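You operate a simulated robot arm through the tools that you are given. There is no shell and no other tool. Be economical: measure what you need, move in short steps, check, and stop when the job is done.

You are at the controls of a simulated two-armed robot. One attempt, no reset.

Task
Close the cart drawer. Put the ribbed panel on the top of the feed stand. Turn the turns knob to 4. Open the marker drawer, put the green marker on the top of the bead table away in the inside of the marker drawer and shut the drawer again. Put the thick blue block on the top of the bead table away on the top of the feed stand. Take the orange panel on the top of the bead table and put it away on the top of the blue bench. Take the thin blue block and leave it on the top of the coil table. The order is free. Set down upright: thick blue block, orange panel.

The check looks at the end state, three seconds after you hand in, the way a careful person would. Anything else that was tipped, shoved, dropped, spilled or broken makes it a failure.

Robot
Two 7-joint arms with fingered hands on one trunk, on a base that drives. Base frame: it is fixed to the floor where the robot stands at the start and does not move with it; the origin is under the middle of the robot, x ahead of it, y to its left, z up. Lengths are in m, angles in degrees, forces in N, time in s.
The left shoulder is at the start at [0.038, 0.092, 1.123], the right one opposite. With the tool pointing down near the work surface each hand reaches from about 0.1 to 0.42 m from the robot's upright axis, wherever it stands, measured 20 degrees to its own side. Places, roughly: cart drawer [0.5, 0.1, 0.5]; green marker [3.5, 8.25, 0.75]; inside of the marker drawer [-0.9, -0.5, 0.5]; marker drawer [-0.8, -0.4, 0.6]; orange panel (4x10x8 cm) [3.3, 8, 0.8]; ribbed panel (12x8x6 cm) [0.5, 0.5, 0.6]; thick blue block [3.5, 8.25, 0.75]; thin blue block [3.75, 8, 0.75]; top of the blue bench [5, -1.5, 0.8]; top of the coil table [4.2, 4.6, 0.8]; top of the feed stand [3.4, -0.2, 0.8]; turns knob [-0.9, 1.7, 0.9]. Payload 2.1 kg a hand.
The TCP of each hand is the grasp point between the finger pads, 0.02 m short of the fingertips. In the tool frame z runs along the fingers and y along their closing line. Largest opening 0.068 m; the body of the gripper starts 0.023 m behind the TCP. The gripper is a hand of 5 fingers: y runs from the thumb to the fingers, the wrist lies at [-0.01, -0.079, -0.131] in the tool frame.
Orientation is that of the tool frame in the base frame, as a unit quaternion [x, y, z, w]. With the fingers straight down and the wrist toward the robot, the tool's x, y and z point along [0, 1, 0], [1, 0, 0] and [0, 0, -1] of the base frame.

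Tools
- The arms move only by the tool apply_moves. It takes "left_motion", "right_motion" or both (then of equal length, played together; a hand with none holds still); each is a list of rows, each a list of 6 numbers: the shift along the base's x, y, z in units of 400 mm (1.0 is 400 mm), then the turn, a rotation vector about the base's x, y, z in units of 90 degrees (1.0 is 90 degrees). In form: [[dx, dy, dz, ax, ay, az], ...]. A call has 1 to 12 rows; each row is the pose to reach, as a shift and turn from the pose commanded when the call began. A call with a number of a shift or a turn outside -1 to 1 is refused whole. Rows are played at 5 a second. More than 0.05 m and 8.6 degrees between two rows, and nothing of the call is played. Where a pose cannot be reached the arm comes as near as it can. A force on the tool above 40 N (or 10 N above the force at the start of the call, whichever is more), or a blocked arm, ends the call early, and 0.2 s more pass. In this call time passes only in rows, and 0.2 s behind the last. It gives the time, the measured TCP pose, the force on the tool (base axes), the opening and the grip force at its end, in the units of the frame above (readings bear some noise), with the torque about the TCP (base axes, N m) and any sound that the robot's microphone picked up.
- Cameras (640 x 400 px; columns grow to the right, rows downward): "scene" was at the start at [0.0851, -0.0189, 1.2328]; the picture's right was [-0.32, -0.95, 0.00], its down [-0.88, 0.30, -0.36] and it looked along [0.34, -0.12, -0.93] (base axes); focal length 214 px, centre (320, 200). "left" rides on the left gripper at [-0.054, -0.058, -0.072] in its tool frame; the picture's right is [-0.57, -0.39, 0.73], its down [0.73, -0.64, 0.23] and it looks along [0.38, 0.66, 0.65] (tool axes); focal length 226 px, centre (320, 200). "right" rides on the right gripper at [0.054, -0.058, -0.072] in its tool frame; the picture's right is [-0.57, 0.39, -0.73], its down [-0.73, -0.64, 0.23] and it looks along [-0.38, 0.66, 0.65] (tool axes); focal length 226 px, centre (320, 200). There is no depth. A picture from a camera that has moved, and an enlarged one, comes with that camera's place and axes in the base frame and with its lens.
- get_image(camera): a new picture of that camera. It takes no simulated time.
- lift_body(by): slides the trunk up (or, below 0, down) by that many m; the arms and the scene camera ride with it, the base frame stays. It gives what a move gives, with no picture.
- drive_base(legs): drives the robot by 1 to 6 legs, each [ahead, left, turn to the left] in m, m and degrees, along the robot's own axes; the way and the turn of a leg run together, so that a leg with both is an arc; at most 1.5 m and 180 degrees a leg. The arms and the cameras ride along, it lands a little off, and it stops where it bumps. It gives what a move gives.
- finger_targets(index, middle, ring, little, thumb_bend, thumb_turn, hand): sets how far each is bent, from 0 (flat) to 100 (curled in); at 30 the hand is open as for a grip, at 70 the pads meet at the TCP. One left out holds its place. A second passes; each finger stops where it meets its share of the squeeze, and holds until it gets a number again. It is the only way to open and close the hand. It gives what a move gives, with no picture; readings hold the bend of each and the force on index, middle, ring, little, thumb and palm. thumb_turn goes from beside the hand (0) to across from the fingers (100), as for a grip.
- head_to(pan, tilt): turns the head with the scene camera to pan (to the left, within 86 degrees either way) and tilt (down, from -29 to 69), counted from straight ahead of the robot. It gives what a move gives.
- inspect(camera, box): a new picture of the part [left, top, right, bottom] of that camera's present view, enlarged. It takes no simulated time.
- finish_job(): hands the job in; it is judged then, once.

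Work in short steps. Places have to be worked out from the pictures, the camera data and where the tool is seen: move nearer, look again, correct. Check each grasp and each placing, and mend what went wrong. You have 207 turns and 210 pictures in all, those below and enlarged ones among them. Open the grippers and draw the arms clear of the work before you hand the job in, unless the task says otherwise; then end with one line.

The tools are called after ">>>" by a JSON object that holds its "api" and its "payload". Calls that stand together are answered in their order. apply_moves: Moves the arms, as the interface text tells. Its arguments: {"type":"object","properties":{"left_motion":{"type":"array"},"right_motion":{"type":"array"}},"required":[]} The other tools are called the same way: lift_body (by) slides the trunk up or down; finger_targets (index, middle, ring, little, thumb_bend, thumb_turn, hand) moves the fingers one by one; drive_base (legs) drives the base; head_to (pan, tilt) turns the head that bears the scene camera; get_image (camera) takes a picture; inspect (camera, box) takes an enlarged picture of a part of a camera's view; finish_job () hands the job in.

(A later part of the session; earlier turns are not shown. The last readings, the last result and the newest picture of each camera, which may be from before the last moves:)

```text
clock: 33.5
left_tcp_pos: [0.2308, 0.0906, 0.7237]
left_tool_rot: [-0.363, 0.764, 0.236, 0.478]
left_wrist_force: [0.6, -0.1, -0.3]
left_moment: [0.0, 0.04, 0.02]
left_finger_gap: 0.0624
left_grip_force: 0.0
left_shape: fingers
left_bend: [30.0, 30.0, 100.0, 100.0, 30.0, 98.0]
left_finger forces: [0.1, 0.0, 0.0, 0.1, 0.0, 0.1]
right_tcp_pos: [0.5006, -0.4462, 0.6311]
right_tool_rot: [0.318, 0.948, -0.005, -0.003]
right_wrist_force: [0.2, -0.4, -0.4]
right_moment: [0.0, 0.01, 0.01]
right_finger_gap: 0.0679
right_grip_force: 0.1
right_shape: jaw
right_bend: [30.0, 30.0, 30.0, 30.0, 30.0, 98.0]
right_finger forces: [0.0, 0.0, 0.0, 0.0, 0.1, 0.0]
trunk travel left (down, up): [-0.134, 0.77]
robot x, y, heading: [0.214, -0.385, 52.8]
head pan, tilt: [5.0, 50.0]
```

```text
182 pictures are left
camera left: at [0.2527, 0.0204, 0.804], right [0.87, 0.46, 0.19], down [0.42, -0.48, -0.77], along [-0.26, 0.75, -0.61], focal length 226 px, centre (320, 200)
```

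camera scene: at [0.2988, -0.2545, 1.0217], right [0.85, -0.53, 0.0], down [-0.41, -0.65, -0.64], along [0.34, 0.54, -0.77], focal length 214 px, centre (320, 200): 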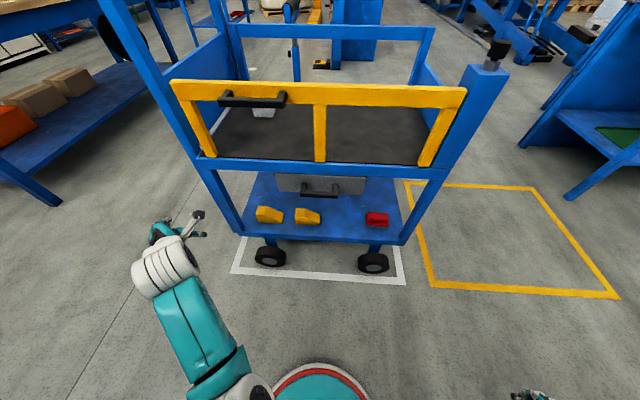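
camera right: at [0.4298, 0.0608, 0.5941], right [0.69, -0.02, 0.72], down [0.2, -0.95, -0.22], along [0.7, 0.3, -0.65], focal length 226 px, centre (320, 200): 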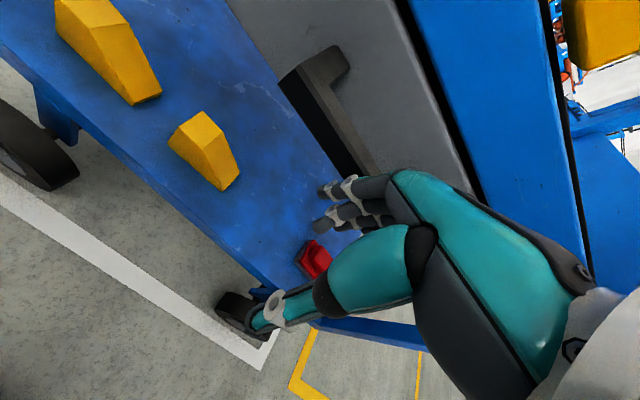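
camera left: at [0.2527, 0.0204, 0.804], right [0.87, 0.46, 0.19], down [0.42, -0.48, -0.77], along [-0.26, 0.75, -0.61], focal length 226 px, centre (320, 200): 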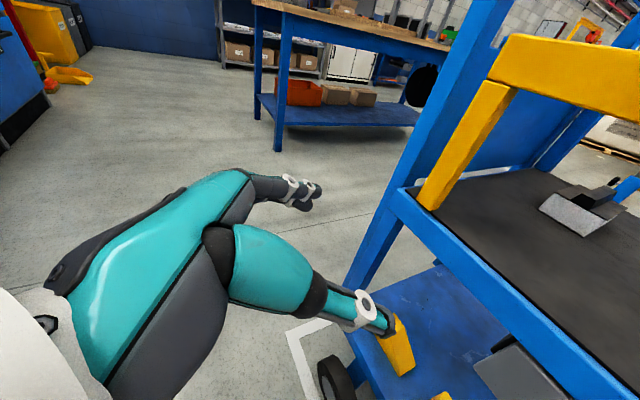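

Grip axis is now level and laterally aligned with the rib (l≈-0.13). I flatten the tilt to ~15° and lower to the rib height, curling the middle finger too, before entering the window.

>>> {"api": "apply_moves", "payload": {"left_motion": [[0, 0, -0.065, 0.049, -0.037, 0], [0, 0, -0.13, 0.0975, -0.0735, 0]]}}

>>> {"api": "finger_targets", "payload": {"hand": "left", "middle": 100}}

>>> {"api": "get_image", "payload": {"camera": "left"}}

>>> {"api": "get_image", "payload": {"camera": "scene"}}

```text
clock: 34.3
left_tcp_pos: [0.2231, 0.1124, 0.7033]
left_tool_rot: [-0.304, 0.71, 0.318, 0.55]
left_wrist_force: [-0.2, 0.5, -0.7]
left_moment: [0.02, -0.01, 0.03]
left_finger_gap: 0.0623
left_grip_force: 0.1
left_shape: fingers
left_bend: [30.0, 30.0, 100.0, 100.0, 30.0, 98.0]
left_finger forces: [0.1, 0.0, 0.0, 0.1, 0.0, 0.1]
right_tcp_pos: [0.5021, -0.4473, 0.6316]
right_tool_rot: [0.317, 0.948, -0.006, -0.001]
right_wrist_force: [-0.9, 0.0, -0.2]
right_moment: [-0.04, 0.01, -0.02]
right_finger_gap: 0.0678
right_grip_force: 0.1
right_shape: jaw
right_bend: [30.0, 30.0, 30.0, 30.0, 30.0, 98.0]
right_finger forces: [0.0, 0.0, 0.1, 0.1, 0.1, 0.0]
trunk travel left (down, up): [-0.134, 0.77]
robot x, y, heading: [0.2122, -0.3814, 52.6]
head pan, tilt: [5.0, 50.0]
stopped in row 2 (left hand): the arm was blocked; the commanded pose is now the measured one
```

```text
clock: 35.3
left_tcp_pos: [0.2233, 0.1127, 0.7044]
left_tool_rot: [-0.304, 0.71, 0.317, 0.55]
left_wrist_force: [0.0, 0.0, 0.0]
left_moment: [0.01, -0.01, 0.01]
left_finger_gap: 0.0625
left_grip_force: 0.0
left_shape: fingers
left_bend: [30.0, 100.0, 100.0, 100.0, 30.0, 98.0]
left_finger forces: [0.0, 0.1, 0.1, 0.1, 0.0, 0.0]
right_tcp_pos: [0.4995, -0.4454, 0.6314]
right_tool_rot: [0.317, 0.948, -0.005, -0.002]
right_wrist_force: [0.4, 1.1, 0.3]
right_moment: [0.0, 0.01, -0.01]
right_finger_gap: 0.0678
right_grip_force: 0.0
right_shape: jaw
right_bend: [30.0, 30.0, 30.0, 30.0, 30.0, 98.0]
right_finger forces: [0.0, 0.0, 0.1, 0.0, 0.0, 0.1]
trunk travel left (down, up): [-0.134, 0.77]
robot x, y, heading: [0.2128, -0.3801, 52.9]
head pan, tilt: [5.0, 50.0]
```

```text
181 pictures are left
camera left: at [0.2377, 0.024, 0.7636], right [0.85, 0.38, 0.37], down [0.48, -0.27, -0.83], along [-0.22, 0.88, -0.42], focal length 226 px, centre (320, 200)
```

left: 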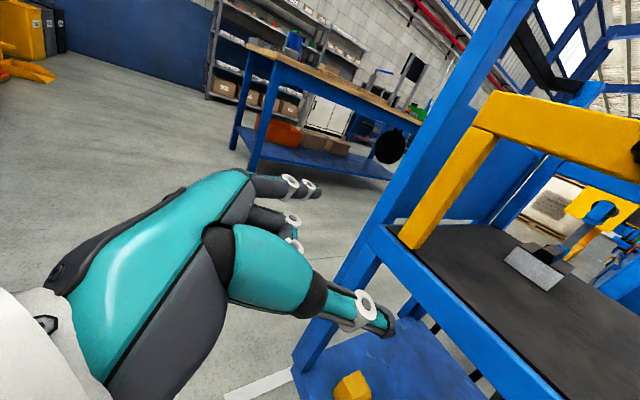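

```text
180 pictures are left
camera scene: at [0.2988, -0.2545, 1.0217], right [0.85, -0.53, 0.0], down [-0.41, -0.65, -0.64], along [0.34, 0.54, -0.77], focal length 214 px, centre (320, 200)
```

scene: 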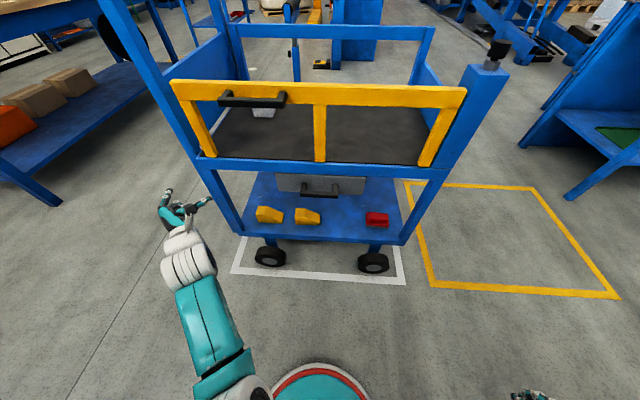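

Tilt ~11°, grip axis nearly level. I lower the trunk 0.03 and drive forward in steps toward the window, looking between.

>>> {"api": "lift_body", "payload": {"by": -0.03}}

>>> {"api": "drive_base", "payload": {"legs": [[0.14, -0.018, 0]]}}

>>> {"api": "get_image", "payload": {"camera": "left"}}

>>> {"api": "get_image", "payload": {"camera": "scene"}}

```text
clock: 36.0
left_tcp_pos: [0.2147, 0.1176, 0.6801]
left_tool_rot: [-0.292, 0.716, 0.336, 0.538]
left_wrist_force: [-0.3, -0.3, 0.0]
left_moment: [0.01, 0.02, 0.02]
left_finger_gap: 0.0625
left_grip_force: 0.0
left_shape: fingers
left_bend: [30.0, 100.0, 100.0, 100.0, 30.0, 98.0]
left_finger forces: [0.0, 0.1, 0.1, 0.0, 0.0, 0.0]
right_tcp_pos: [0.5009, -0.4449, 0.6011]
right_tool_rot: [0.319, 0.948, -0.006, -0.002]
right_wrist_force: [0.1, -0.2, 1.1]
right_moment: [-0.01, 0.03, 0.03]
right_finger_gap: 0.0677
right_grip_force: 0.0
right_shape: jaw
right_bend: [30.0, 30.0, 30.0, 30.0, 30.0, 98.0]
right_finger forces: [0.1, 0.0, 0.0, 0.0, 0.0, 0.1]
trunk travel left (down, up): [-0.104, 0.8]
robot x, y, heading: [0.2171, -0.3798, 52.9]
head pan, tilt: [5.0, 50.0]
```

```text
clock: 37.4
left_tcp_pos: [0.314, 0.2177, 0.6816]
left_tool_rot: [-0.293, 0.713, 0.334, 0.542]
left_wrist_force: [0.5, 0.6, -0.1]
left_moment: [0.04, 0.03, 0.03]
left_finger_gap: 0.0623
left_grip_force: 0.0
left_shape: fingers
left_bend: [30.0, 100.0, 100.0, 100.0, 30.0, 98.0]
left_finger forces: [0.1, 0.0, 0.0, 0.0, 0.0, 0.0]
right_tcp_pos: [0.5986, -0.3473, 0.6001]
right_tool_rot: [0.317, 0.948, -0.006, -0.002]
right_wrist_force: [-0.6, -0.1, 0.0]
right_moment: [-0.03, 0.0, -0.01]
right_finger_gap: 0.0675
right_grip_force: 0.1
right_shape: jaw
right_bend: [30.0, 30.0, 30.0, 30.0, 30.0, 98.0]
right_finger forces: [0.0, 0.0, 0.1, 0.0, 0.0, 0.1]
trunk travel left (down, up): [-0.104, 0.8]
robot x, y, heading: [0.3112, -0.2816, 53.1]
head pan, tilt: [5.0, 50.0]
```

```text
179 pictures are left
camera left: at [0.3308, 0.1278, 0.7381], right [0.86, 0.37, 0.35], down [0.46, -0.25, -0.86], along [-0.24, 0.89, -0.38], focal length 226 px, centre (320, 200)
```

left: 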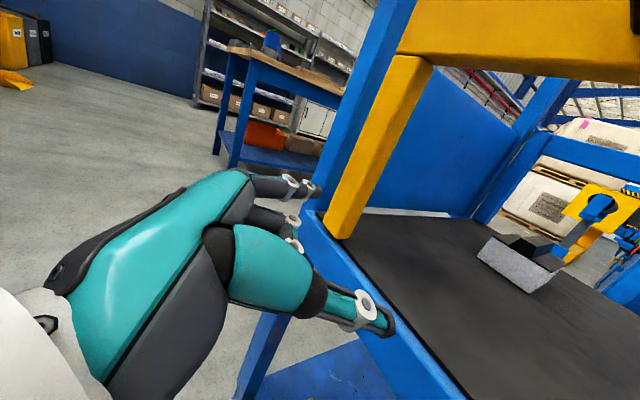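

```text
178 pictures are left
camera scene: at [0.4019, -0.1488, 0.991], right [0.85, -0.53, 0.0], down [-0.41, -0.65, -0.64], along [0.34, 0.54, -0.77], focal length 214 px, centre (320, 200)
```

scene: 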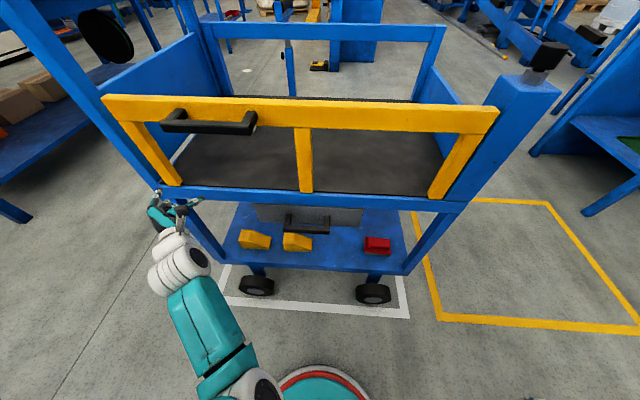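

Clearances look fine (index ~2 cm right of the gate foot). I drive 0.17 ahead with 1 cm to the right, entering the window.

>>> {"api": "drive_base", "payload": {"legs": [[0.17, -0.012, 0]]}}

>>> {"api": "get_image", "payload": {"camera": "left"}}

>>> {"api": "get_image", "payload": {"camera": "scene"}}

```text
clock: 38.8
left_tcp_pos: [0.4258, 0.3495, 0.6826]
left_tool_rot: [-0.289, 0.714, 0.338, 0.541]
left_wrist_force: [0.5, 0.8, -0.6]
left_moment: [-0.01, 0.01, -0.03]
left_finger_gap: 0.0624
left_grip_force: 0.1
left_shape: fingers
left_bend: [30.0, 100.0, 100.0, 100.0, 30.0, 98.0]
left_finger forces: [0.0, 0.0, 0.0, 0.0, 0.1, 0.0]
right_tcp_pos: [0.7119, -0.215, 0.6005]
right_tool_rot: [0.318, 0.948, -0.006, -0.002]
right_wrist_force: [0.1, 0.2, -0.2]
right_moment: [0.0, 0.01, 0.0]
right_finger_gap: 0.0679
right_grip_force: 0.1
right_shape: jaw
right_bend: [30.0, 30.0, 30.0, 30.0, 30.0, 98.0]
right_finger forces: [0.0, 0.0, 0.0, 0.0, 0.0, 0.0]
trunk travel left (down, up): [-0.104, 0.8]
robot x, y, heading: [0.4235, -0.1525, 53.1]
head pan, tilt: [5.0, 50.0]
```

```text
177 pictures are left
camera left: at [0.4437, 0.2588, 0.7393], right [0.86, 0.37, 0.35], down [0.45, -0.24, -0.86], along [-0.24, 0.9, -0.37], focal length 226 px, centre (320, 200)
```

left: 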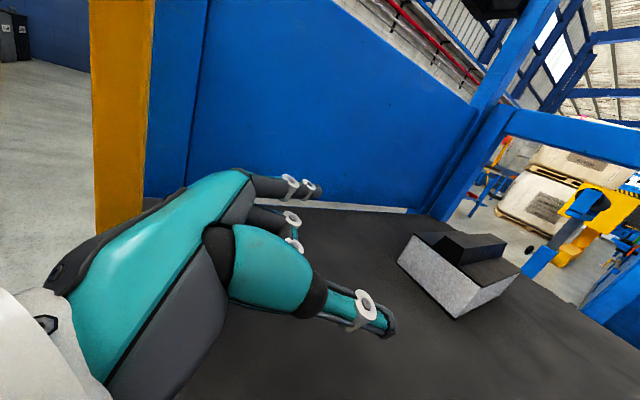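

```text
176 pictures are left
camera scene: at [0.5156, -0.0188, 0.991], right [0.85, -0.53, 0.0], down [-0.41, -0.65, -0.64], along [0.34, 0.54, -0.77], focal length 214 px, centre (320, 200)
```

scene: 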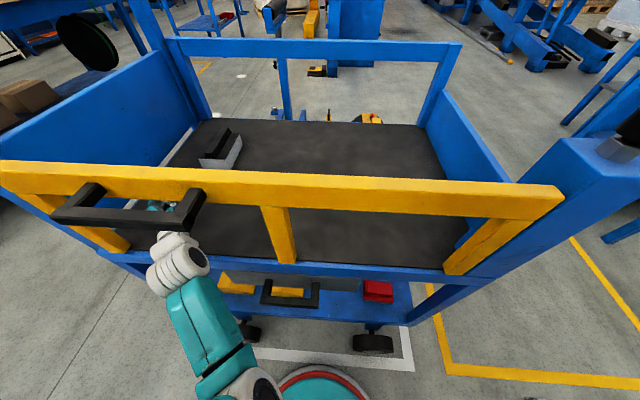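

Inside the tray with good clearance. Panel front face is at n≈0.709, l centre ≈-0.118. I drive 0.06 more and lower slightly to rib height.

>>> {"api": "drive_base", "payload": {"legs": [[0.06, 0.0, 0]]}}

>>> {"api": "apply_moves", "payload": {"left_motion": [[0.04, 0.076, -0.02, 0, 0, 0], [0.09, 0.156, -0.03, 0, 0, 0]]}}

>>> {"api": "get_image", "payload": {"camera": "left"}}

>>> {"api": "get_image", "payload": {"camera": "scene"}}

```text
clock: 39.8
left_tcp_pos: [0.4625, 0.3975, 0.6827]
left_tool_rot: [-0.289, 0.714, 0.338, 0.541]
left_wrist_force: [0.3, 0.4, 0.1]
left_moment: [-0.02, 0.02, 0.02]
left_finger_gap: 0.0624
left_grip_force: 0.1
left_shape: fingers
left_bend: [30.0, 100.0, 100.0, 100.0, 30.0, 98.0]
left_finger forces: [0.1, 0.0, 0.0, 0.1, 0.0, 0.0]
right_tcp_pos: [0.7498, -0.1686, 0.6014]
right_tool_rot: [0.318, 0.948, -0.005, -0.002]
right_wrist_force: [-1.1, 0.0, 0.6]
right_moment: [0.02, 0.01, 0.01]
right_finger_gap: 0.0678
right_grip_force: 0.0
right_shape: jaw
right_bend: [30.0, 30.0, 30.0, 30.0, 30.0, 98.0]
right_finger forces: [0.0, 0.0, 0.0, 0.0, 0.1, 0.0]
trunk travel left (down, up): [-0.104, 0.8]
robot x, y, heading: [0.4602, -0.1028, 52.7]
head pan, tilt: [5.0, 50.0]
```

```text
clock: 40.4
left_tcp_pos: [0.4978, 0.4613, 0.6711]
left_tool_rot: [-0.288, 0.714, 0.339, 0.54]
left_wrist_force: [-0.6, -0.3, -0.5]
left_moment: [-0.02, -0.04, 0.0]
left_finger_gap: 0.0627
left_grip_force: 0.7
left_shape: fingers
left_bend: [30.0, 100.0, 100.0, 100.0, 29.0, 98.0]
left_finger forces: [0.0, 0.1, 0.0, 0.1, 0.4, 0.0]
right_tcp_pos: [0.7496, -0.1681, 0.6009]
right_tool_rot: [0.318, 0.948, -0.006, -0.002]
right_wrist_force: [0.7, 0.4, -0.9]
right_moment: [0.0, -0.02, -0.02]
right_finger_gap: 0.0679
right_grip_force: 0.0
right_shape: jaw
right_bend: [30.0, 30.0, 30.0, 30.0, 30.0, 98.0]
right_finger forces: [0.1, 0.1, 0.0, 0.0, 0.0, 0.0]
trunk travel left (down, up): [-0.104, 0.8]
robot x, y, heading: [0.4625, -0.1036, 53.0]
head pan, tilt: [5.0, 50.0]
```

```text
175 pictures are left
camera left: at [0.5161, 0.371, 0.7277], right [0.86, 0.37, 0.35], down [0.45, -0.24, -0.86], along [-0.24, 0.9, -0.37], focal length 226 px, centre (320, 200)
```

left: 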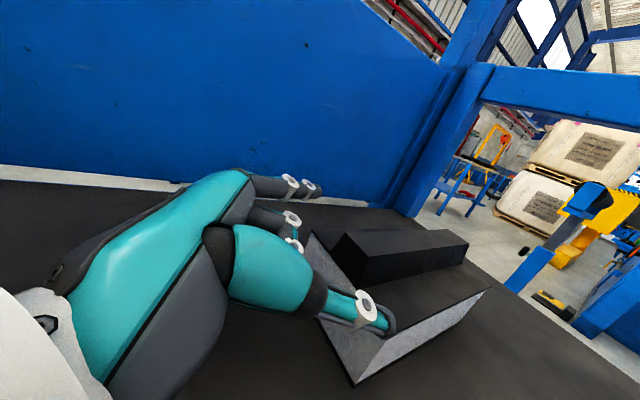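

```text
174 pictures are left
camera scene: at [0.5524, 0.0294, 0.991], right [0.85, -0.53, 0.0], down [-0.41, -0.65, -0.64], along [0.34, 0.54, -0.77], focal length 214 px, centre (320, 200)
```

scene: 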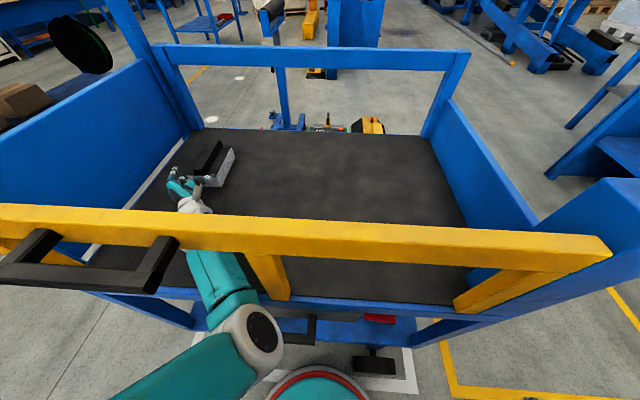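

The thumb is touching the slab front because the grip axis is rolled with thumb low. I back off 2 cm, roll the hand ~13° so the thumb rises, and look.

>>> {"api": "apply_moves", "payload": {"left_motion": [[-0.03, -0.04, 0.0, 0, 0, 0], [-0.03, -0.04, 0.0, -0.0435, -0.0575, 0], [-0.03, -0.04, 0.005, -0.087, -0.115, 0]]}}

>>> {"api": "get_image", "payload": {"camera": "left"}}

```text
clock: 41.2
left_tcp_pos: [0.4873, 0.4455, 0.6737]
left_tool_rot: [-0.355, 0.684, 0.261, 0.582]
left_wrist_force: [-1.4, 0.2, 0.1]
left_moment: [0.04, -0.03, 0.01]
left_finger_gap: 0.0627
left_grip_force: 0.0
left_shape: fingers
left_bend: [30.0, 100.0, 100.0, 100.0, 30.0, 98.0]
left_finger forces: [0.0, 0.0, 0.0, 0.0, 0.0, 0.0]
right_tcp_pos: [0.7492, -0.1689, 0.6018]
right_tool_rot: [0.318, 0.948, -0.007, -0.002]
right_wrist_force: [0.5, 0.9, 0.5]
right_moment: [0.01, -0.01, -0.01]
right_finger_gap: 0.0676
right_grip_force: 0.0
right_shape: jaw
right_bend: [30.0, 30.0, 30.0, 30.0, 30.0, 98.0]
right_finger forces: [0.1, 0.0, 0.0, 0.1, 0.0, 0.0]
trunk travel left (down, up): [-0.104, 0.8]
robot x, y, heading: [0.4618, -0.1033, 52.9]
head pan, tilt: [5.0, 50.0]
```

```text
173 pictures are left
camera left: at [0.493, 0.3633, 0.7441], right [0.79, 0.43, 0.44], down [0.59, -0.35, -0.73], along [-0.16, 0.84, -0.53], focal length 226 px, centre (320, 200)
```

left: 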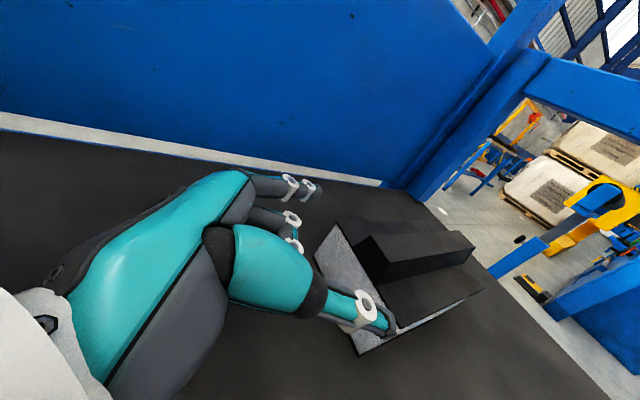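

Thumb now should clear the slab top. I advance 0.08 m along the rib.

>>> {"api": "apply_moves", "payload": {"left_motion": [[0.045, 0.06, 0.008, 0, 0, 0], [0.085, 0.113, 0.008, 0, 0, 0], [0.125, 0.166, 0.008, 0, 0, 0]]}}

>>> {"api": "get_image", "payload": {"camera": "left"}}

>>> {"api": "inspect", "payload": {"camera": "scene", "box": [120, 90, 280, 190]}}

```text
clock: 42.2
left_tcp_pos: [0.495, 0.5323, 0.6712]
left_tool_rot: [-0.378, 0.675, 0.279, 0.569]
left_wrist_force: [0.9, -0.3, 3.4]
left_moment: [-0.06, -0.18, 0.0]
left_finger_gap: 0.0656
left_grip_force: 1.9
left_shape: fingers
left_bend: [30.0, 100.0, 100.0, 100.0, 26.0, 92.0]
left_finger forces: [0.0, 0.0, 0.1, 0.0, 3.6, 0.0]
right_tcp_pos: [0.7497, -0.1388, 0.6022]
right_tool_rot: [0.294, 0.956, -0.012, 0.001]
right_wrist_force: [0.2, 0.1, -0.7]
right_moment: [0.03, 0.0, 0.02]
right_finger_gap: 0.0679
right_grip_force: 0.0
right_shape: jaw
right_bend: [30.0, 30.0, 30.0, 30.0, 30.0, 98.0]
right_finger forces: [0.1, 0.1, 0.1, 0.0, 0.0, 0.0]
trunk travel left (down, up): [-0.104, 0.8]
robot x, y, heading: [0.4592, -0.0925, 55.8]
head pan, tilt: [5.0, 50.0]
stopped in row 3 (left hand): the arm was blocked; the commanded pose is now the measured one
```

```text
172 pictures are left
camera left: at [0.5057, 0.4519, 0.7417], right [0.76, 0.48, 0.43], down [0.61, -0.32, -0.73], along [-0.21, 0.82, -0.53], focal length 226 px, centre (320, 200)
```

left: 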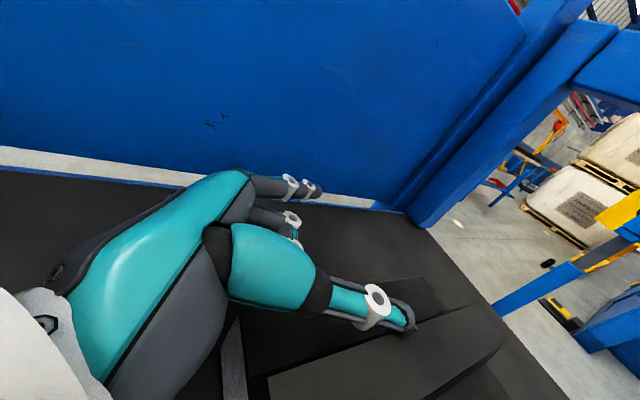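

```text
4.00 times, centred on (200, 140) of scene
camera zoom: at [0.5348, 0.0452, 0.9908], right [0.87, -0.49, 0.01], down [-0.37, -0.67, -0.64], along [0.32, 0.56, -0.76], focal length 858 px, centre (800, 440)
```

zoom: 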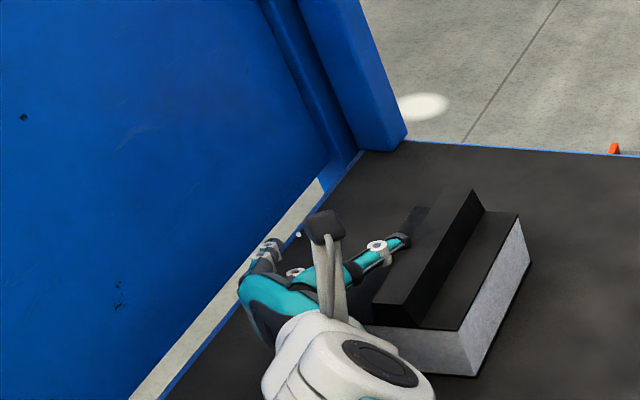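

The arm got blocked and the base yawed ~3°; the hand ended left of the rib. I look at the whole scene for contact with the gate.

>>> {"api": "get_image", "payload": {"camera": "scene"}}

>>> {"api": "inspect", "payload": {"camera": "scene", "box": [140, 200, 340, 325]}}

```text
170 pictures are left
camera scene: at [0.5348, 0.0452, 0.9908], right [0.87, -0.49, 0.01], down [-0.37, -0.67, -0.64], along [0.32, 0.56, -0.76], focal length 214 px, centre (320, 200)
```

scene: 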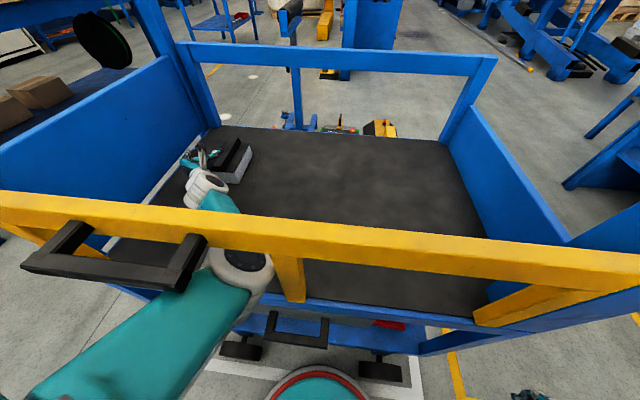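

```text
3.20 times, centred on (240, 262) of scene
camera zoom: at [0.5348, 0.0452, 0.9908], right [0.87, -0.49, 0.01], down [-0.37, -0.67, -0.64], along [0.32, 0.56, -0.76], focal length 686 px, centre (576, 0)
```

zoom: 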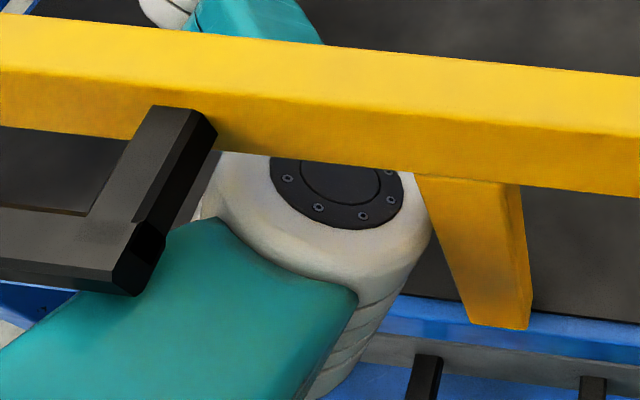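

The elbow met the gate's middle foot. I pull the arm back 5 cm, turn the base back and shift it 4 cm left to give the elbow room.

>>> {"api": "apply_moves", "payload": {"left_motion": [[-0.06, -0.09, 0.0, 0, 0, 0], [-0.12, -0.18, 0.0, 0, 0, 0]]}}

>>> {"api": "drive_base", "payload": {"legs": [[0.0, 0.04, -2.8]]}}

>>> {"api": "get_image", "payload": {"camera": "left"}}

>>> {"api": "get_image", "payload": {"camera": "scene"}}

```text
clock: 42.8
left_tcp_pos: [0.4574, 0.4575, 0.673]
left_tool_rot: [-0.377, 0.676, 0.28, 0.568]
left_wrist_force: [1.0, 0.3, 0.4]
left_moment: [0.06, 0.04, 0.07]
left_finger_gap: 0.0625
left_grip_force: 0.0
left_shape: fingers
left_bend: [30.0, 100.0, 100.0, 100.0, 30.0, 98.0]
left_finger forces: [0.1, 0.0, 0.0, 0.0, 0.0, 0.0]
right_tcp_pos: [0.7616, -0.1353, 0.599]
right_tool_rot: [0.289, 0.957, -0.01, -0.003]
right_wrist_force: [-0.3, -0.8, -0.6]
right_moment: [0.05, 0.01, -0.04]
right_finger_gap: 0.0679
right_grip_force: 0.0
right_shape: jaw
right_bend: [30.0, 30.0, 30.0, 30.0, 30.0, 98.0]
right_finger forces: [0.1, 0.1, 0.0, 0.1, 0.1, 0.1]
trunk travel left (down, up): [-0.104, 0.8]
robot x, y, heading: [0.4632, -0.0897, 55.9]
head pan, tilt: [5.0, 50.0]
```

```text
clock: 43.7
left_tcp_pos: [0.4537, 0.4798, 0.6732]
left_tool_rot: [-0.355, 0.688, 0.262, 0.576]
left_wrist_force: [-0.2, -0.3, -0.3]
left_moment: [0.0, 0.02, -0.01]
left_finger_gap: 0.0627
left_grip_force: 0.1
left_shape: fingers
left_bend: [30.0, 100.0, 100.0, 100.0, 30.0, 98.0]
left_finger forces: [0.0, 0.1, 0.0, 0.0, 0.0, 0.0]
right_tcp_pos: [0.7175, -0.1348, 0.6014]
right_tool_rot: [0.321, 0.947, -0.01, -0.002]
right_wrist_force: [0.2, 0.0, -0.5]
right_moment: [0.01, -0.03, 0.0]
right_finger_gap: 0.0677
right_grip_force: 0.0
right_shape: jaw
right_bend: [30.0, 30.0, 30.0, 30.0, 30.0, 98.0]
right_finger forces: [0.1, 0.0, 0.1, 0.0, 0.0, 0.0]
trunk travel left (down, up): [-0.104, 0.8]
robot x, y, heading: [0.4251, -0.0697, 52.4]
head pan, tilt: [5.0, 50.0]
```

```text
168 pictures are left
camera left: at [0.4602, 0.3981, 0.7441], right [0.79, 0.43, 0.43], down [0.58, -0.35, -0.73], along [-0.16, 0.83, -0.53], focal length 226 px, centre (320, 200)
```

left: 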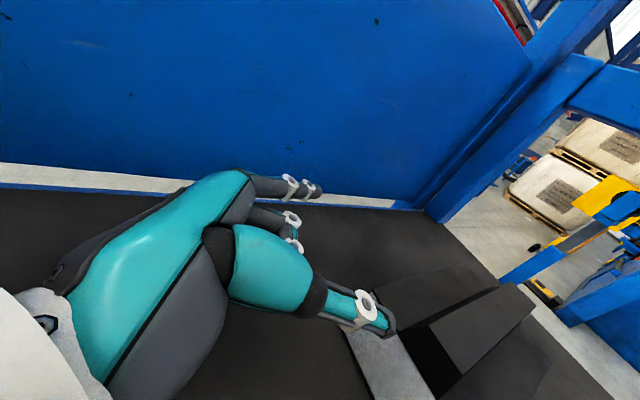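

```text
167 pictures are left
camera scene: at [0.5178, 0.0605, 0.9909], right [0.84, -0.54, 0.0], down [-0.41, -0.65, -0.64], along [0.35, 0.54, -0.77], focal length 214 px, centre (320, 200)
```

scene: 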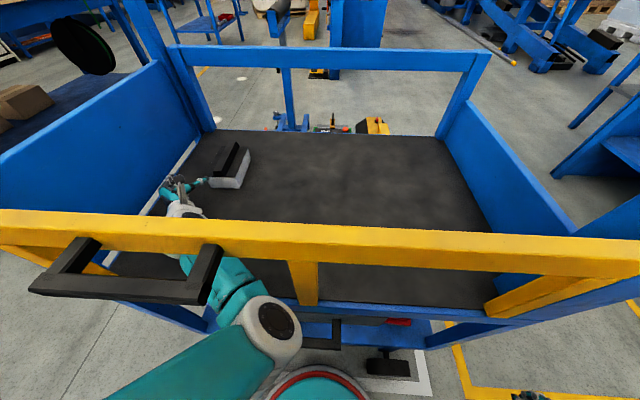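

Now I shift the hand right 4.5 cm to straddle the rib line, then advance.

>>> {"api": "apply_moves", "payload": {"left_motion": [[0.046, -0.035, 0.0, 0, 0, 0], [0.092, -0.069, 0.005, 0, 0, 0]]}}

>>> {"api": "apply_moves", "payload": {"left_motion": [[0.04, 0.053, 0.0, 0, 0, 0], [0.08, 0.106, 0, 0, 0, 0], [0.105, 0.14, 0, 0, 0, 0]]}}

>>> {"api": "get_image", "payload": {"camera": "left"}}

>>> {"api": "get_image", "payload": {"camera": "scene"}}

```text
clock: 44.3
left_tcp_pos: [0.4921, 0.4513, 0.6765]
left_tool_rot: [-0.354, 0.688, 0.263, 0.576]
left_wrist_force: [0.1, 0.3, 0.0]
left_moment: [-0.02, -0.02, 0.0]
left_finger_gap: 0.0623
left_grip_force: 0.1
left_shape: fingers
left_bend: [30.0, 100.0, 100.0, 100.0, 30.0, 98.0]
left_finger forces: [0.0, 0.1, 0.0, 0.0, 0.1, 0.0]
right_tcp_pos: [0.7183, -0.135, 0.5995]
right_tool_rot: [0.321, 0.947, -0.01, -0.002]
right_wrist_force: [0.5, -0.1, 1.0]
right_moment: [0.0, -0.03, 0.01]
right_finger_gap: 0.068
right_grip_force: 0.0
right_shape: jaw
right_bend: [30.0, 30.0, 30.0, 30.0, 30.0, 98.0]
right_finger forces: [0.0, 0.0, 0.0, 0.1, 0.1, 0.0]
trunk travel left (down, up): [-0.104, 0.8]
robot x, y, heading: [0.4267, -0.0729, 52.3]
head pan, tilt: [5.0, 50.0]
```

```text
clock: 45.1
left_tcp_pos: [0.5187, 0.5058, 0.6755]
left_tool_rot: [-0.359, 0.685, 0.264, 0.576]
left_wrist_force: [-0.5, -0.5, -1.0]
left_moment: [0.03, 0.04, 0.0]
left_finger_gap: 0.0626
left_grip_force: 0.2
left_shape: fingers
left_bend: [30.0, 100.0, 100.0, 100.0, 30.0, 98.0]
left_finger forces: [0.0, 0.1, 0.3, 0.1, 0.0, 0.1]
right_tcp_pos: [0.71, -0.1331, 0.6015]
right_tool_rot: [0.318, 0.948, -0.007, 0.001]
right_wrist_force: [-0.7, -0.1, 0.1]
right_moment: [-0.01, -0.02, 0.01]
right_finger_gap: 0.0682
right_grip_force: 0.1
right_shape: jaw
right_bend: [30.0, 30.0, 30.0, 30.0, 30.0, 98.0]
right_finger forces: [0.1, 0.0, 0.0, 0.1, 0.0, 0.0]
trunk travel left (down, up): [-0.104, 0.8]
robot x, y, heading: [0.4248, -0.0667, 52.9]
head pan, tilt: [5.0, 50.0]
```

```text
166 pictures are left
camera left: at [0.5257, 0.4253, 0.7458], right [0.79, 0.44, 0.43], down [0.59, -0.34, -0.73], along [-0.17, 0.83, -0.53], focal length 226 px, centre (320, 200)
```

left: 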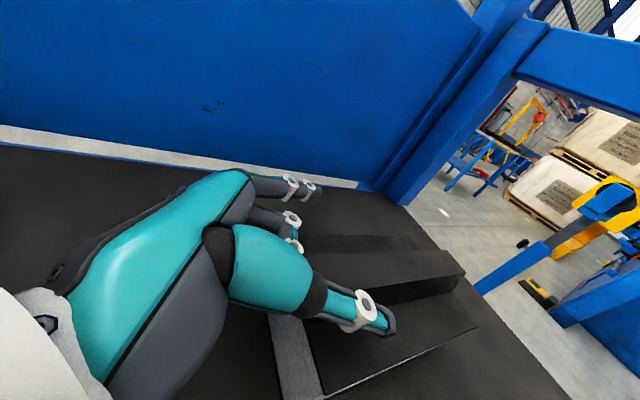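

```text
165 pictures are left
camera scene: at [0.5055, 0.0591, 0.992], right [0.85, -0.53, 0.01], down [-0.4, -0.65, -0.65], along [0.35, 0.55, -0.76], focal length 214 px, centre (320, 200)
```

scene: 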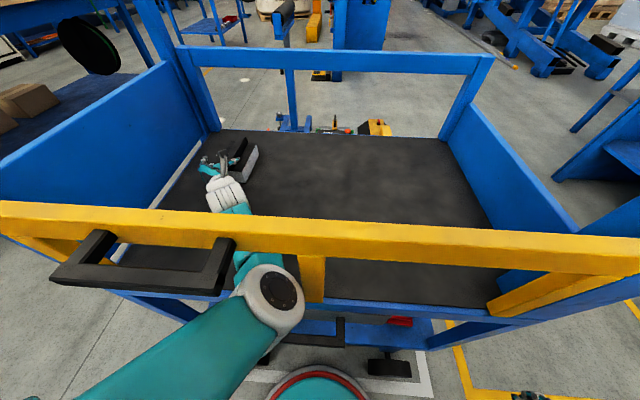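

The hand now straddles the rib front end. I close index and thumb.

>>> {"api": "finger_targets", "payload": {"hand": "left", "index": 80, "thumb_bend": 80}}

>>> {"api": "get_image", "payload": {"camera": "left"}}

>>> {"api": "inspect", "payload": {"camera": "scene", "box": [160, 110, 320, 210]}}

```text
clock: 46.1
left_tcp_pos: [0.5162, 0.5069, 0.6775]
left_tool_rot: [-0.362, 0.682, 0.267, 0.577]
left_wrist_force: [1.4, -0.1, 1.4]
left_moment: [0.04, 0.0, -0.02]
left_finger_gap: 0.0
left_grip_force: 0.1
left_shape: fingers
left_bend: [77.0, 100.0, 100.0, 100.0, 75.0, 96.0]
left_finger forces: [0.0, 0.1, 0.1, 0.0, 0.0, 0.1]
right_tcp_pos: [0.7125, -0.1304, 0.6023]
right_tool_rot: [0.313, 0.95, -0.007, 0.0]
right_wrist_force: [0.0, 0.8, -0.7]
right_moment: [-0.04, 0.0, -0.01]
right_finger_gap: 0.0679
right_grip_force: 0.1
right_shape: jaw
right_bend: [30.0, 30.0, 30.0, 30.0, 30.0, 98.0]
right_finger forces: [0.0, 0.0, 0.1, 0.0, 0.0, 0.1]
trunk travel left (down, up): [-0.104, 0.8]
robot x, y, heading: [0.423, -0.0681, 53.4]
head pan, tilt: [5.0, 50.0]
```

```text
164 pictures are left
camera left: at [0.5231, 0.4269, 0.7476], right [0.78, 0.44, 0.44], down [0.6, -0.34, -0.73], along [-0.17, 0.83, -0.53], focal length 226 px, centre (320, 200)
```

left: 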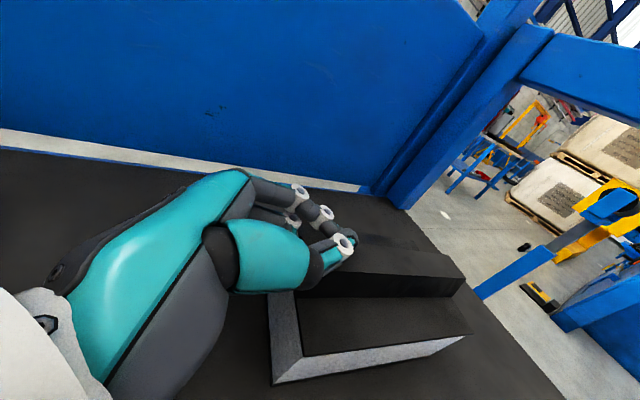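

```text
4.00 times, centred on (240, 160) of scene
camera zoom: at [0.5058, 0.0602, 0.9924], right [0.85, -0.52, 0.01], down [-0.4, -0.65, -0.65], along [0.34, 0.55, -0.76], focal length 858 px, centre (640, 360)
```

zoom: 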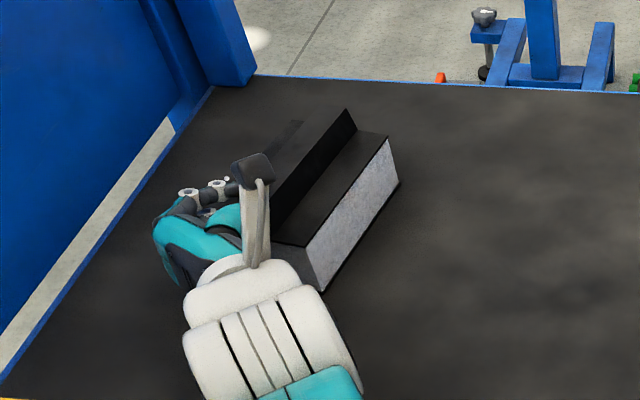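

The pads closed just above the rib top (pads at z≈0.675). I reopen, roll a bit more and lower about 12 mm so the pads sit beside the rib.

>>> {"api": "finger_targets", "payload": {"hand": "left", "index": 35, "thumb_bend": 35}}

>>> {"api": "apply_moves", "payload": {"left_motion": [[0.0, 0.0, 0.0, -0.0535, -0.071, 0], [0.0, 0.0, -0.015, -0.0535, -0.071, 0], [0.0, 0.0, -0.03, -0.0535, -0.071, 0]]}}

>>> {"api": "get_image", "payload": {"camera": "left"}}

```text
clock: 47.1
left_tcp_pos: [0.5152, 0.5089, 0.6777]
left_tool_rot: [-0.362, 0.681, 0.267, 0.578]
left_wrist_force: [0.2, -0.1, 0.6]
left_moment: [0.0, 0.02, -0.02]
left_finger_gap: 0.0537
left_grip_force: 0.6
left_shape: fingers
left_bend: [35.0, 100.0, 100.0, 100.0, 35.0, 98.0]
left_finger forces: [0.0, 0.4, 0.0, 0.1, 0.0, 0.0]
right_tcp_pos: [0.7133, -0.1296, 0.6019]
right_tool_rot: [0.313, 0.95, -0.007, 0.001]
right_wrist_force: [-0.6, 0.5, -0.5]
right_moment: [0.03, -0.02, 0.02]
right_finger_gap: 0.0679
right_grip_force: 0.0
right_shape: jaw
right_bend: [30.0, 30.0, 30.0, 30.0, 30.0, 98.0]
right_finger forces: [0.0, 0.1, 0.0, 0.0, 0.0, 0.1]
trunk travel left (down, up): [-0.104, 0.8]
robot x, y, heading: [0.4242, -0.0693, 53.5]
head pan, tilt: [5.0, 50.0]
```

```text
clock: 47.9
left_tcp_pos: [0.5137, 0.5098, 0.6648]
left_tool_rot: [-0.399, 0.659, 0.218, 0.6]
left_wrist_force: [-1.2, -1.0, 1.4]
left_moment: [0.0, 0.02, 0.02]
left_finger_gap: 0.0539
left_grip_force: 0.8
left_shape: fingers
left_bend: [35.0, 100.0, 100.0, 100.0, 35.0, 98.0]
left_finger forces: [0.6, 0.8, 0.1, 0.0, 0.1, 0.0]
right_tcp_pos: [0.713, -0.1303, 0.6019]
right_tool_rot: [0.312, 0.95, -0.008, 0.002]
right_wrist_force: [0.4, 0.4, -0.8]
right_moment: [-0.03, 0.0, -0.02]
right_finger_gap: 0.068
right_grip_force: 0.0
right_shape: jaw
right_bend: [30.0, 30.0, 30.0, 30.0, 30.0, 98.0]
right_finger forces: [0.1, 0.0, 0.0, 0.0, 0.0, 0.0]
trunk travel left (down, up): [-0.104, 0.8]
robot x, y, heading: [0.4253, -0.0709, 53.3]
head pan, tilt: [5.0, 50.0]
```

```text
162 pictures are left
camera left: at [0.5133, 0.4333, 0.7413], right [0.73, 0.48, 0.48], down [0.67, -0.39, -0.63], along [-0.11, 0.78, -0.61], focal length 226 px, centre (320, 200)
```

left: 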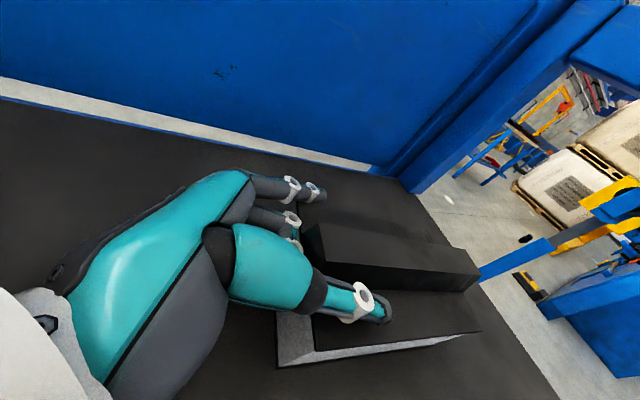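

Now the thumb lies right on the slab beside the rib and the index on the other side. I close.

>>> {"api": "finger_targets", "payload": {"hand": "left", "index": 80, "thumb_bend": 80}}

>>> {"api": "get_image", "payload": {"camera": "left"}}

```text
clock: 48.9
left_tcp_pos: [0.5142, 0.5089, 0.6653]
left_tool_rot: [-0.4, 0.659, 0.218, 0.599]
left_wrist_force: [-0.7, -0.6, 0.5]
left_moment: [-0.02, 0.0, -0.06]
left_finger_gap: 0.0132
left_grip_force: 11.0
left_shape: fingers
left_bend: [72.0, 100.0, 100.0, 100.0, 62.0, 97.0]
left_finger forces: [9.3, 1.5, 0.1, 0.1, 10.1, 0.1]
right_tcp_pos: [0.7133, -0.1289, 0.6034]
right_tool_rot: [0.312, 0.95, -0.008, 0.002]
right_wrist_force: [0.5, 0.0, -1.0]
right_moment: [0.01, 0.0, -0.01]
right_finger_gap: 0.0678
right_grip_force: 0.1
right_shape: jaw
right_bend: [30.0, 30.0, 30.0, 30.0, 30.0, 98.0]
right_finger forces: [0.1, 0.1, 0.0, 0.1, 0.0, 0.1]
trunk travel left (down, up): [-0.104, 0.8]
robot x, y, heading: [0.4293, -0.0683, 53.4]
head pan, tilt: [5.0, 50.0]
```

```text
161 pictures are left
camera left: at [0.5135, 0.434, 0.742], right [0.73, 0.48, 0.48], down [0.67, -0.39, -0.63], along [-0.11, 0.78, -0.61], focal length 226 px, centre (320, 200)
```

left: 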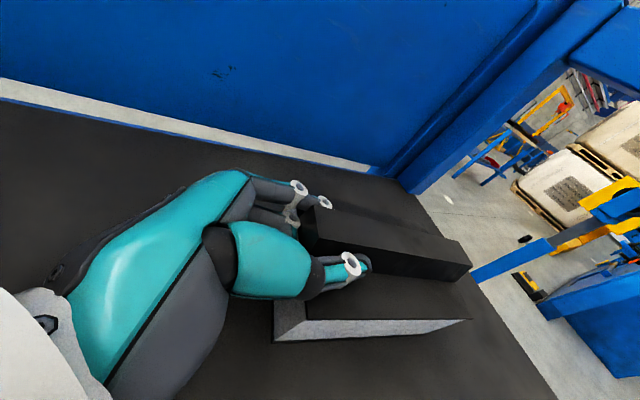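

The rib is gripped (~10 N each). I test with a small 1.5 cm lift.

>>> {"api": "apply_moves", "payload": {"left_motion": [[0.0, 0.0, 0.02, 0, 0, 0], [0.0, 0.0, 0.045, 0, 0, 0]]}}

>>> {"api": "get_image", "payload": {"camera": "left"}}

>>> {"api": "inspect", "payload": {"camera": "scene", "box": [160, 110, 320, 210]}}

```text
clock: 49.5
left_tcp_pos: [0.5123, 0.5104, 0.6838]
left_tool_rot: [-0.399, 0.658, 0.218, 0.6]
left_wrist_force: [0.1, -0.5, -1.2]
left_moment: [-0.1, 0.05, 0.02]
left_finger_gap: 0.0129
left_grip_force: 10.9
left_shape: fingers
left_bend: [72.0, 100.0, 100.0, 100.0, 63.0, 98.0]
left_finger forces: [8.6, 3.2, 0.0, 0.1, 9.0, 0.0]
right_tcp_pos: [0.7122, -0.1265, 0.6036]
right_tool_rot: [0.312, 0.95, -0.008, 0.001]
right_wrist_force: [-0.1, -0.6, 0.0]
right_moment: [0.04, -0.02, 0.0]
right_finger_gap: 0.0679
right_grip_force: 0.0
right_shape: jaw
right_bend: [30.0, 30.0, 30.0, 30.0, 30.0, 98.0]
right_finger forces: [0.1, 0.0, 0.0, 0.1, 0.0, 0.1]
trunk travel left (down, up): [-0.104, 0.8]
robot x, y, heading: [0.426, -0.0699, 53.5]
head pan, tilt: [5.0, 50.0]
```

```text
160 pictures are left
camera left: at [0.512, 0.435, 0.7612], right [0.73, 0.48, 0.49], down [0.68, -0.39, -0.63], along [-0.11, 0.78, -0.61], focal length 226 px, centre (320, 200)
```

left: 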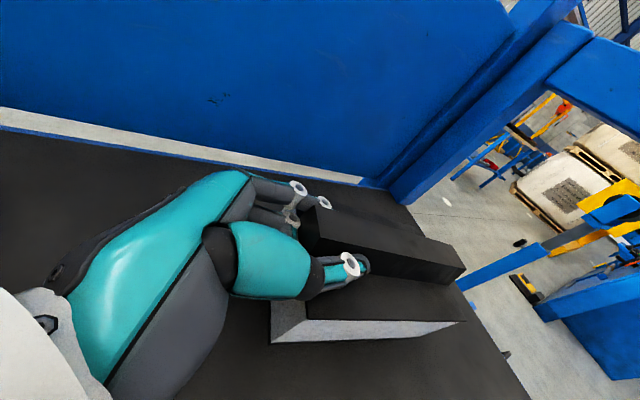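

```text
4.00 times, centred on (240, 160) of scene
camera zoom: at [0.5043, 0.0617, 0.9927], right [0.85, -0.52, 0.01], down [-0.39, -0.65, -0.65], along [0.34, 0.55, -0.76], focal length 858 px, centre (640, 360)
```

zoom: 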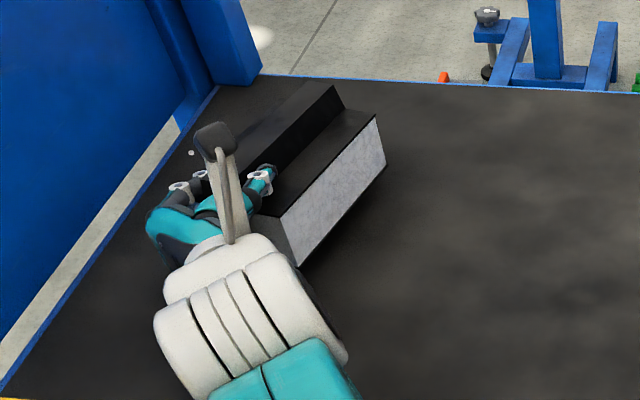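

The panel is light and lifted. I shift 3 cm right to clear the gate foot, then back out slowly.

>>> {"api": "apply_moves", "payload": {"left_motion": [[0.06, -0.045, 0.0, 0, 0, 0]]}}

>>> {"api": "drive_base", "payload": {"legs": [[-0.15, 0, 0]]}}

>>> {"api": "get_image", "payload": {"camera": "left"}}

>>> {"api": "get_image", "payload": {"camera": "scene"}}

```text
clock: 49.9
left_tcp_pos: [0.539, 0.4992, 0.6811]
left_tool_rot: [-0.404, 0.657, 0.221, 0.598]
left_wrist_force: [0.2, 0.5, -1.3]
left_moment: [-0.02, 0.03, 0.0]
left_finger_gap: 0.0127
left_grip_force: 10.6
left_shape: fingers
left_bend: [72.0, 100.0, 100.0, 100.0, 63.0, 98.0]
left_finger forces: [8.5, 3.3, 0.0, 0.0, 9.1, 0.0]
right_tcp_pos: [0.7195, -0.1204, 0.6035]
right_tool_rot: [0.307, 0.951, -0.011, 0.001]
right_wrist_force: [0.3, 0.3, -0.5]
right_moment: [0.01, -0.03, 0.06]
right_finger_gap: 0.068
right_grip_force: 0.0
right_shape: jaw
right_bend: [30.0, 30.0, 30.0, 30.0, 30.0, 98.0]
right_finger forces: [0.0, 0.1, 0.0, 0.0, 0.0, 0.1]
trunk travel left (down, up): [-0.104, 0.8]
robot x, y, heading: [0.4325, -0.0651, 53.8]
head pan, tilt: [5.0, 50.0]
```

```text
clock: 51.2
left_tcp_pos: [0.4636, 0.3725, 0.6795]
left_tool_rot: [-0.393, 0.665, 0.213, 0.599]
left_wrist_force: [0.1, -0.1, -1.3]
left_moment: [-0.01, 0.05, -0.03]
left_finger_gap: 0.0125
left_grip_force: 10.6
left_shape: fingers
left_bend: [72.0, 100.0, 100.0, 100.0, 63.0, 98.0]
left_finger forces: [8.5, 3.4, 0.1, 0.0, 9.0, 0.0]
right_tcp_pos: [0.6269, -0.2529, 0.5996]
right_tool_rot: [0.321, 0.947, -0.011, -0.004]
right_wrist_force: [-0.4, 0.7, -0.5]
right_moment: [-0.03, 0.01, -0.01]
right_finger_gap: 0.0678
right_grip_force: 0.0
right_shape: jaw
right_bend: [30.0, 30.0, 30.0, 30.0, 30.0, 98.0]
right_finger forces: [0.1, 0.0, 0.0, 0.1, 0.0, 0.1]
trunk travel left (down, up): [-0.104, 0.8]
robot x, y, heading: [0.3354, -0.1909, 52.0]
head pan, tilt: [5.0, 50.0]
```

```text
158 pictures are left
camera left: at [0.4631, 0.2962, 0.7574], right [0.74, 0.47, 0.48], down [0.66, -0.41, -0.63], along [-0.1, 0.78, -0.61], focal length 226 px, centre (320, 200)
```

left: 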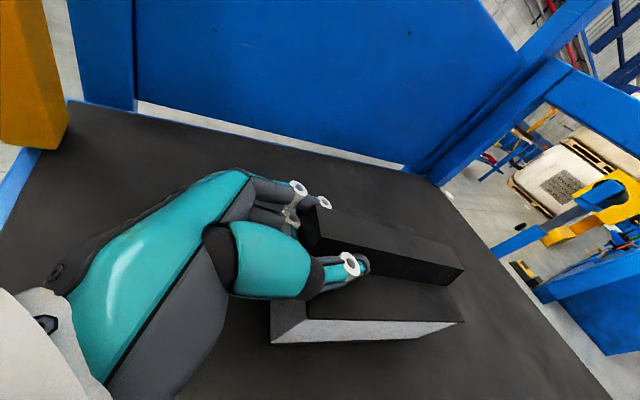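

```text
157 pictures are left
camera scene: at [0.4264, -0.0577, 0.9909], right [0.84, -0.54, 0.0], down [-0.41, -0.65, -0.64], along [0.35, 0.54, -0.77], focal length 214 px, centre (320, 200)
```

scene: 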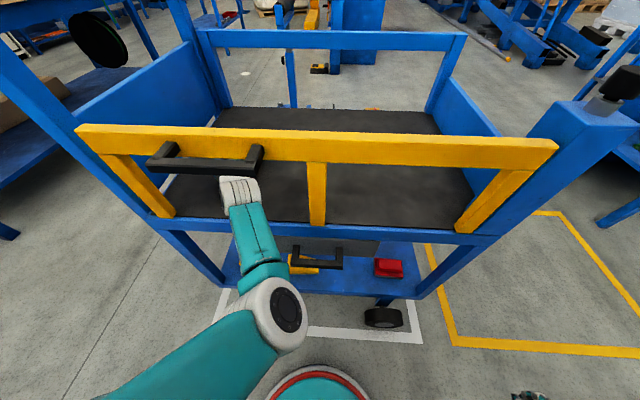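

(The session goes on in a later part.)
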